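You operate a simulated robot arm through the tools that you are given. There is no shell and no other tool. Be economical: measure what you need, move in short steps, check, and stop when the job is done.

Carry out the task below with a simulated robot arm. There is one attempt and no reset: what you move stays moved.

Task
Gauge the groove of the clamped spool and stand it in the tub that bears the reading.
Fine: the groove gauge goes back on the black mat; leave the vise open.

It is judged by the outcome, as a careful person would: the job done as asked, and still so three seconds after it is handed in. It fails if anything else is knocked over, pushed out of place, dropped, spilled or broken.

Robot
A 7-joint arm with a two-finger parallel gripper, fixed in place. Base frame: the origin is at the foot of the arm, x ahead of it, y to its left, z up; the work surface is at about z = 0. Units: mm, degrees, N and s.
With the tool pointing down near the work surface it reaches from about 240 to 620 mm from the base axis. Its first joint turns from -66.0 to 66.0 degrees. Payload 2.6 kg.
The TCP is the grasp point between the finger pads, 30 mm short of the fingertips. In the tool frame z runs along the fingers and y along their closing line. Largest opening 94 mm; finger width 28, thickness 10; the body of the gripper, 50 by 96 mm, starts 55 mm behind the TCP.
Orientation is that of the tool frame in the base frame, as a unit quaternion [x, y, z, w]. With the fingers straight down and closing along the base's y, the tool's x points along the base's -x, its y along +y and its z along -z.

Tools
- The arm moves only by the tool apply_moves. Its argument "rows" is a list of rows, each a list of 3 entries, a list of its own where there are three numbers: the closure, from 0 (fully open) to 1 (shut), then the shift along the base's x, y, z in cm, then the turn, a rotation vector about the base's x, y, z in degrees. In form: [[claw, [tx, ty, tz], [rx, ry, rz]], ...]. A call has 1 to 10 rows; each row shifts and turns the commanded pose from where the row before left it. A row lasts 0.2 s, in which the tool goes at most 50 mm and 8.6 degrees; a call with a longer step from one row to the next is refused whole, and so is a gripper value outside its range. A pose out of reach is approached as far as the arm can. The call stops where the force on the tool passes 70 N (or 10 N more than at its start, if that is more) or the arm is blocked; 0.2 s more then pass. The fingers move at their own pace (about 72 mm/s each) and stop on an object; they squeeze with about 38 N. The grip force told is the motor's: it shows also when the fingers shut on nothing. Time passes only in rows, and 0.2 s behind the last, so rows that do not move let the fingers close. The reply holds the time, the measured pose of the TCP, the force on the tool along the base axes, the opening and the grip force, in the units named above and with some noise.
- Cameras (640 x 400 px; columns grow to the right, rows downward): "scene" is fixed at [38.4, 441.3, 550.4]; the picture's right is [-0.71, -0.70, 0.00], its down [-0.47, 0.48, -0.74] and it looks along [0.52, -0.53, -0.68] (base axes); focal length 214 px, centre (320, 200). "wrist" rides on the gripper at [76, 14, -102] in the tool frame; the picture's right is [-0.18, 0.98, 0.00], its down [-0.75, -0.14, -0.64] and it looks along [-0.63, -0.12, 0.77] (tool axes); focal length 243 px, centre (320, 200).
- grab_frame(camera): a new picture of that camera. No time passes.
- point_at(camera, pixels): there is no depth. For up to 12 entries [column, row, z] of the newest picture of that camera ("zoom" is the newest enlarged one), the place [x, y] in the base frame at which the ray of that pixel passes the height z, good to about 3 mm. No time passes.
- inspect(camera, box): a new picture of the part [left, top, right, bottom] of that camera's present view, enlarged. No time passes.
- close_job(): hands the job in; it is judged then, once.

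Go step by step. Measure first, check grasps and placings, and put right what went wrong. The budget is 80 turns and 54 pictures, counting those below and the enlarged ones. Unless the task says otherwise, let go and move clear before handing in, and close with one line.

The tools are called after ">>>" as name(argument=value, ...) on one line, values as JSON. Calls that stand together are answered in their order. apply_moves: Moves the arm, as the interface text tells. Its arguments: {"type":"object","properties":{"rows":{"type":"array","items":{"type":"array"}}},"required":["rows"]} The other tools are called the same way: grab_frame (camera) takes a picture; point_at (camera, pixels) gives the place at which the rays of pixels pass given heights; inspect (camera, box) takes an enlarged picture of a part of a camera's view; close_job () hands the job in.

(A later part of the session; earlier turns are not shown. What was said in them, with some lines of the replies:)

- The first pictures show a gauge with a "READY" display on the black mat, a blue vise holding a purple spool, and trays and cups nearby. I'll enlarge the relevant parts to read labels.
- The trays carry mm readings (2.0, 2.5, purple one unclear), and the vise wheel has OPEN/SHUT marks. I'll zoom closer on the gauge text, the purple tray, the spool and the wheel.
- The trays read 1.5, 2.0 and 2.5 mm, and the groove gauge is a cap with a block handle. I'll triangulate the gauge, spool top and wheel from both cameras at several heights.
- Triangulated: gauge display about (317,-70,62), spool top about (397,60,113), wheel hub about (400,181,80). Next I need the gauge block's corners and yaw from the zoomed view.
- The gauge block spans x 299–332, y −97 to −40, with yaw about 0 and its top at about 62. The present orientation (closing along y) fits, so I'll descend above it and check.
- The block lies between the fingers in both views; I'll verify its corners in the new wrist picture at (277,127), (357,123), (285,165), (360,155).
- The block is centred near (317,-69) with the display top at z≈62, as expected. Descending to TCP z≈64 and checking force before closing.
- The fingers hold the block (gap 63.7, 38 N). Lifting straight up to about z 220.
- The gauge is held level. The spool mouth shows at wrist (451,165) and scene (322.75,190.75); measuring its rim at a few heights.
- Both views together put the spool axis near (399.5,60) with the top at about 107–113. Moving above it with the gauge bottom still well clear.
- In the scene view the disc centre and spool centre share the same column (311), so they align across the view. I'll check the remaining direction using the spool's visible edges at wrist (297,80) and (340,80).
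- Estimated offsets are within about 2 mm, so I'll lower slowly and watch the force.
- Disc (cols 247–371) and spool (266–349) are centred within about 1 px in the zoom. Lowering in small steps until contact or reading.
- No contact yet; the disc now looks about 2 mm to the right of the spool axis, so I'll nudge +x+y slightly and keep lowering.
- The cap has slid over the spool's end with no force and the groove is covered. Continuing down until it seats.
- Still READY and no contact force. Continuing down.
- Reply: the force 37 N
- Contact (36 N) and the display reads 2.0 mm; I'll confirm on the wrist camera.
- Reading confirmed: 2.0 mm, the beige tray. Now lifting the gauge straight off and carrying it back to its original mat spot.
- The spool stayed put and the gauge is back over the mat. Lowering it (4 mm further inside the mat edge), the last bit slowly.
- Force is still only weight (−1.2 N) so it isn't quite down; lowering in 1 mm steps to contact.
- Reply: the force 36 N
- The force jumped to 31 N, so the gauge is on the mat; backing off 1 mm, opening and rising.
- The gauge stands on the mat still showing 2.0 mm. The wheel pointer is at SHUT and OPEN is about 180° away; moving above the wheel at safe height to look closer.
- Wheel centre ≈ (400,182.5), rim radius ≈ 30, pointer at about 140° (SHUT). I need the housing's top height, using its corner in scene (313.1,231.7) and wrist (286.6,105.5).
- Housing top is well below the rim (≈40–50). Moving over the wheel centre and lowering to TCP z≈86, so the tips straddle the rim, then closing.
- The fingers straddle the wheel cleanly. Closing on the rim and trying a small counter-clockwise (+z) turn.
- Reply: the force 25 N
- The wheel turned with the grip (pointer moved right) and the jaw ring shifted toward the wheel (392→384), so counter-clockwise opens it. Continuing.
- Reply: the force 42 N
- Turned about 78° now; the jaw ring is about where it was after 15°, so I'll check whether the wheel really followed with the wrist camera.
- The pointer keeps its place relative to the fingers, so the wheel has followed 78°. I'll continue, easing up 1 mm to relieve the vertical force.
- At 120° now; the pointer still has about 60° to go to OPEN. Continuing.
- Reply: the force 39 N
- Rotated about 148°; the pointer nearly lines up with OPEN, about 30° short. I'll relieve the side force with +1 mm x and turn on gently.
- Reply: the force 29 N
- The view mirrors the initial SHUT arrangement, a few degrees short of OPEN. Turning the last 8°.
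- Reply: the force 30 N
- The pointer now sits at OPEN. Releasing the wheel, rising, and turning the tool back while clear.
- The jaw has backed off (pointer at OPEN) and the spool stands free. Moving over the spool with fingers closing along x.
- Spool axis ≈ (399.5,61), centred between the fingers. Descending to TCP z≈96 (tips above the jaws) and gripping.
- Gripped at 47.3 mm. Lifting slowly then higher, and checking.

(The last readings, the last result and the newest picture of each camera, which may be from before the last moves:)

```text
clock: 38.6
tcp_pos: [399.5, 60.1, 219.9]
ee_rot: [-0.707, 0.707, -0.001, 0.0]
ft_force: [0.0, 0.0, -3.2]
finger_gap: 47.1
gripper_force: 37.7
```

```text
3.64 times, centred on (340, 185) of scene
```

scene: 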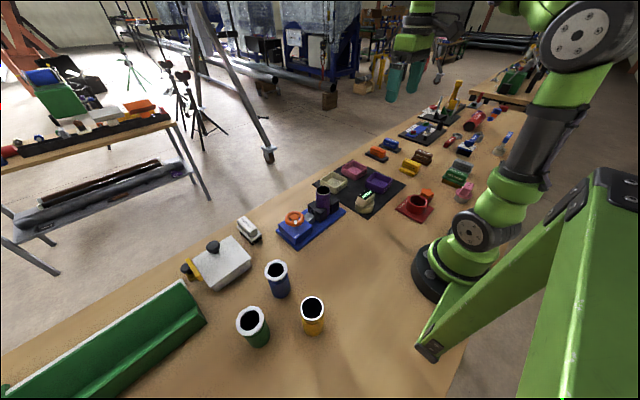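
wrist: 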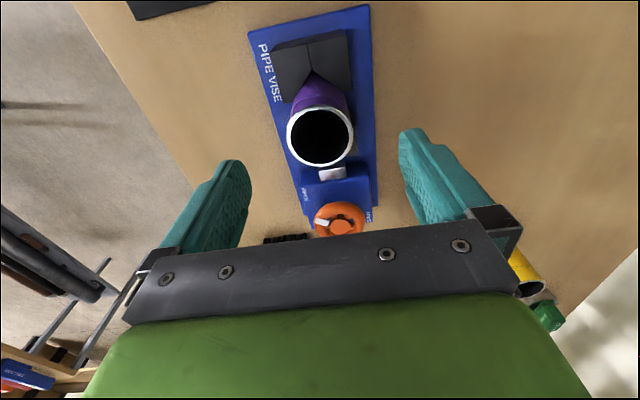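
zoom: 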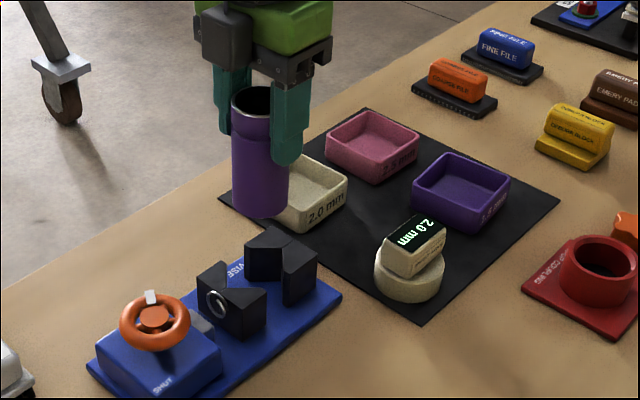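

The spool came free cleanly, the vise is left open. Now locating the 2.0 mm tray: rim centre in scene ≈ (334.0,179.5).

>>> point_at(camera="scene", pixels=[[334, 179.5, 20], [334, 179.5, 30], [334, 179.5, 40], [332.4, 170.5, 30], [320.2, 177.7, 30], [347.7, 178.6, 30], [337.6, 186.3, 30]])

>>> apply_moves(rows=[[1, [0, -3, 0], [0, 0, 0]], [1, [0, -3, 0], [0, 0, 0]], [1, [0, 0, 0], [0, 0, 0]]])

>>> grab_frame(camera="scene")

>>> grab_frame(camera="wrist")

```text
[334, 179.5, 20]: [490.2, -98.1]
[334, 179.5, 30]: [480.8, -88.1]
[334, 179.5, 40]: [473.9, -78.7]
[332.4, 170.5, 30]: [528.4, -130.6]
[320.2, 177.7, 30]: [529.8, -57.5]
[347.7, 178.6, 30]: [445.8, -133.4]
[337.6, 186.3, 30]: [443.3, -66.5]
```

```text
clock: 39.4
tcp_pos: [397.2, -1.5, 219.8]
ee_rot: [-0.707, 0.707, 0.0, -0.001]
ft_force: [-1.0, 0.3, -2.9]
finger_gap: 46.9
gripper_force: 37.8
```

```text
12 pictures are left
```

scene: 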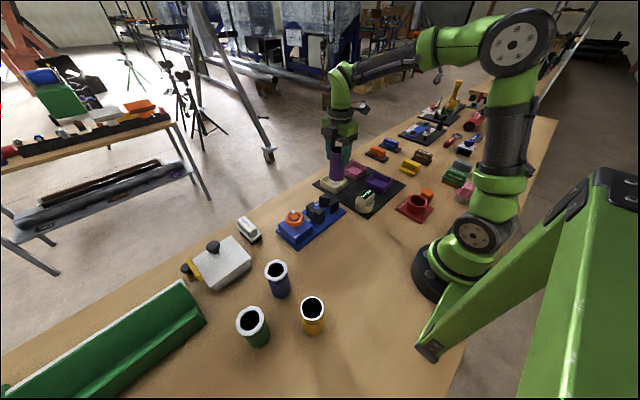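

```text
11 pictures are left
```

wrist: 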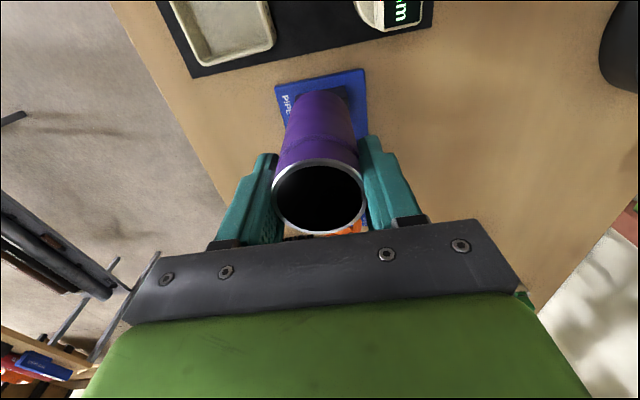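

Spool is held upright. Moving to beside the tray (≈(420,−92)) at height to see the tray un-occluded with the wrist camera.

>>> apply_moves(rows=[[1, [0.7, -3, 0], [0, 0, 0]], [1, [0.7, -3, 0], [0, 0, 0]], [1, [0.6, -3, 0], [0, 0, 0]], [1, [0, 0, 0], [0, 0, 0]]])

>>> grab_frame(camera="wrist")

```text
clock: 40.4
tcp_pos: [419.1, -88.6, 219.8]
ee_rot: [0.708, -0.706, 0.0, 0.0]
ft_force: [-0.5, -0.1, -2.6]
finger_gap: 46.8
gripper_force: 37.9
```

```text
10 pictures are left
```

wrist: 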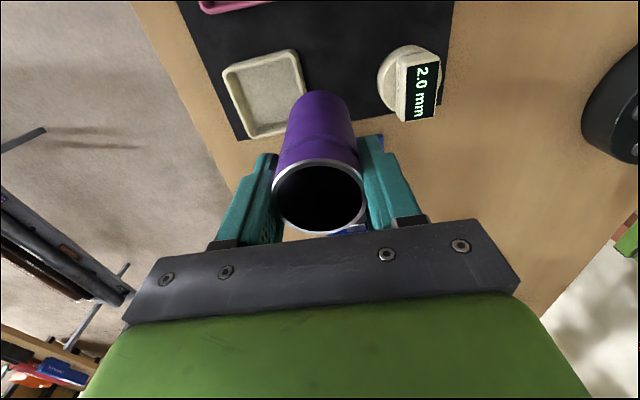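

>>> inspect(camera="wrist", box=[210, 30, 350, 150])

```text
3.33 times, centred on (280, 90) of wrist
```

zoom: 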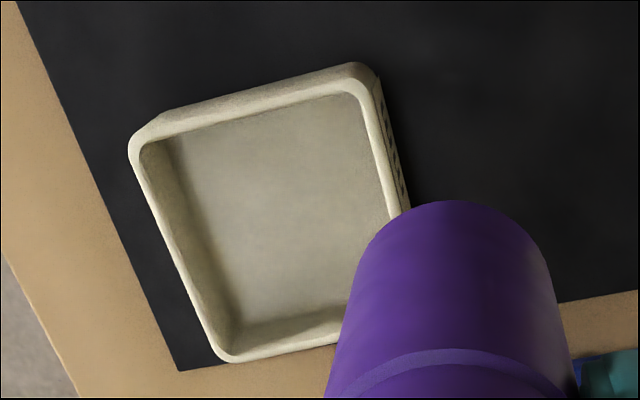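

>>> point_at(camera="zoom", pixels=[[130, 145, 30], [368, 65, 30], [222, 362, 30], [408, 205, 30], [440, 325, 30], [180, 150, 5], [240, 325, 5], [355, 95, 5], [180, 370, 2], [285, 215, 5]])

>>> point_at(camera="scene", pixels=[[312.5, 184, 2]])

```text
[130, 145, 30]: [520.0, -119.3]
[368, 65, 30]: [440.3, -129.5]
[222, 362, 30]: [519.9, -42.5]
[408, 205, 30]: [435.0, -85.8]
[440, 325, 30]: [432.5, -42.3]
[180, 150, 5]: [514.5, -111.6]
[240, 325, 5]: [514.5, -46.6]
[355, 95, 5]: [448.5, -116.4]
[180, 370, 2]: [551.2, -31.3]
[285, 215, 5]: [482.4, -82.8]
```

```text
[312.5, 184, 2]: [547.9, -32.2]
```

Tray spans x 440–520, y −124 to −42 (rim z≈30): centre ≈ (479.5,−84). Moving over it and lowering most of the way.

>>> apply_moves(rows=[[1, [3.0, 0.3, 0], [0, 0, 0]], [1, [3.0, 0.2, 0], [0, 0, 0]], [1, [0, 0, -3], [0, 0, 0]], [1, [0, 0, -3], [0, 0, 0]], [1, [0, 0, -1], [0, 0, 0]], [1, [0, 0, 0], [0, 0, 0]]])

>>> inspect(camera="scene", box=[295, 130, 375, 220])

```text
clock: 41.8
tcp_pos: [478.8, -84.4, 148.3]
ee_rot: [-0.707, 0.707, 0.0, 0.0]
ft_force: [0.3, 0.1, -3.3]
finger_gap: 47.0
gripper_force: 38.3
```

```text
4.44 times, centred on (335, 175) of scene
```

zoom: 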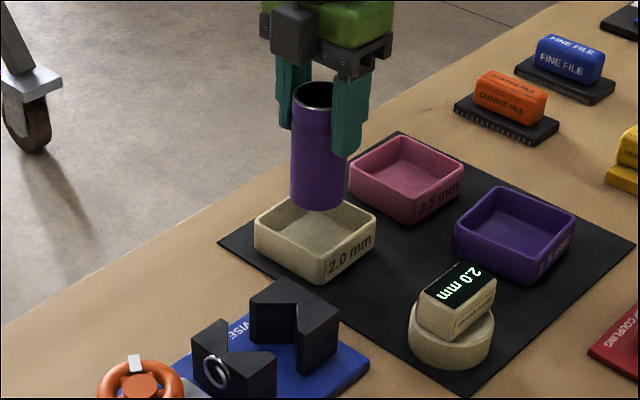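

Spool column 317 vs tray centre 315: well aligned. Lowering into the tray, then gently to contact.

>>> apply_moves(rows=[[1, [0, 0, -2.5], [0, 0, 0]], [1, [0, 0, -1.5], [0, 0, 0]], [1, [0, 0, -0.5], [0, 0, 0]], [1, [0, 0, -0.3], [0, 0, 0]], [1, [0, 0, 0], [0, 0, 0]]])

>>> inspect(camera="scene", box=[295, 130, 375, 220])

```text
clock: 43.0
tcp_pos: [479.9, -84.1, 102.3]
ee_rot: [0.707, -0.707, 0.0, 0.0]
ft_force: [-0.6, 0.4, -3.3]
finger_gap: 46.7
gripper_force: 38.1
```

```text
4.44 times, centred on (335, 175) of scene
```

zoom: 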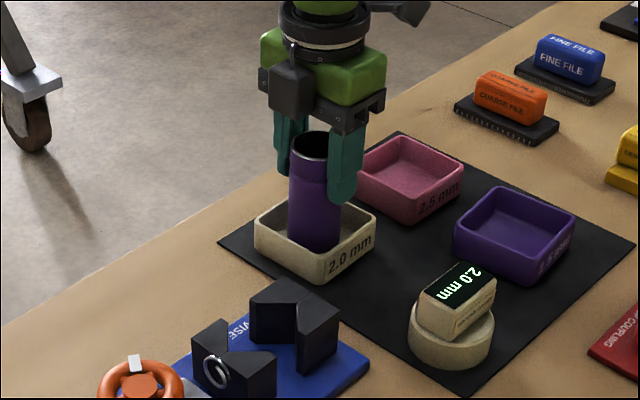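

The spool is inside the tray, well centred, not yet touching (−3.3 N). Lowering in 2 mm steps.

>>> apply_moves(rows=[[1, [0, 0, -0.2], [0, 0, 0]], [1, [0, 0, -0.2], [0, 0, 0]], [1, [0, 0, 0], [0, 0, 0]]])

```text
clock: 43.8
tcp_pos: [478.4, -83.9, 97.5]
ee_rot: [-0.707, 0.707, 0.0, 0.0]
ft_force: [-0.6, 0.1, -3.5]
finger_gap: 46.6
gripper_force: 38.1
```

>>> apply_moves(rows=[[1, [0, 0, -0.15], [0, 0, 0]], [1, [0, 0, -0.15], [0, 0, 0]], [1, [0, 0, 0], [0, 0, 0]]])

```text
clock: 44.6
tcp_pos: [479.5, -84.3, 95.1]
ee_rot: [-0.706, 0.708, 0.0, 0.001]
ft_force: [-6.8, 0.7, 15.6]
finger_gap: 46.9
gripper_force: 37.9
```

Contact at z≈95 (force now +15.6 N). Easing 0.5 mm, releasing slowly and rising clear.

>>> apply_moves(rows=[[1, [0, 0, 0.07], [0, 0, 0]], [0.4, [0, 0, 0], [0, 0, 0]], [0.1, [0, 0, 0], [0, 0, 0]], [0, [0, 0, 0], [0, 0, 0]], [0, [0, 0, 0], [0, 0, 0]], [0, [0, 0, 3], [0, 0, 0]], [0, [0, 0, 4], [0, 0, 0]], [0, [0, 0, 4], [0, 0, 0]], [0, [0, 0, 2], [0, 0, 0]]])

>>> grab_frame(camera="wrist")

>>> inspect(camera="scene", box=[260, 130, 400, 250])

```text
clock: 46.6
tcp_pos: [480.4, -83.2, 224.9]
ee_rot: [0.707, -0.707, 0.0, 0.0]
ft_force: [-0.6, -0.2, 0.4]
finger_gap: 93.9
gripper_force: 0.0
```

```text
6 pictures are left
```

wrist: 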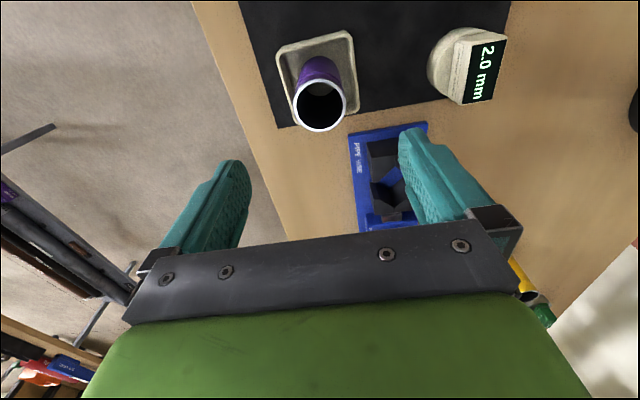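

```text
3.33 times, centred on (330, 190) of scene
```

zoom: 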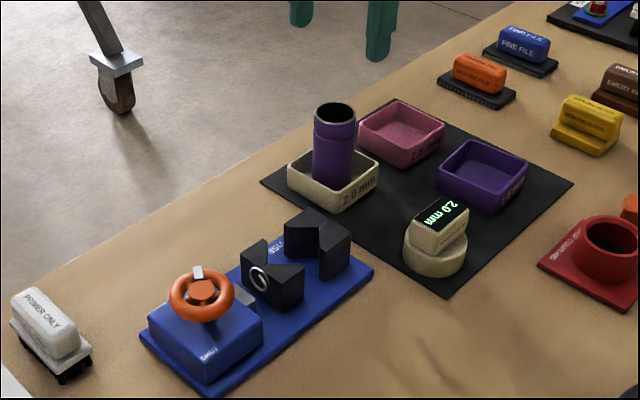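

The spool stands upright in the 2.0 mm tray, the gauge is on the mat, the vise is open and the gripper is clear. Handing in.

>>> close_job()

```text
The job is handed in.
```

The spool's groove measured 2.0 mm, and the spool now stands in the 2.0 mm tub. The gauge is back on the black mat, the vise is open, and nothing else was moved.
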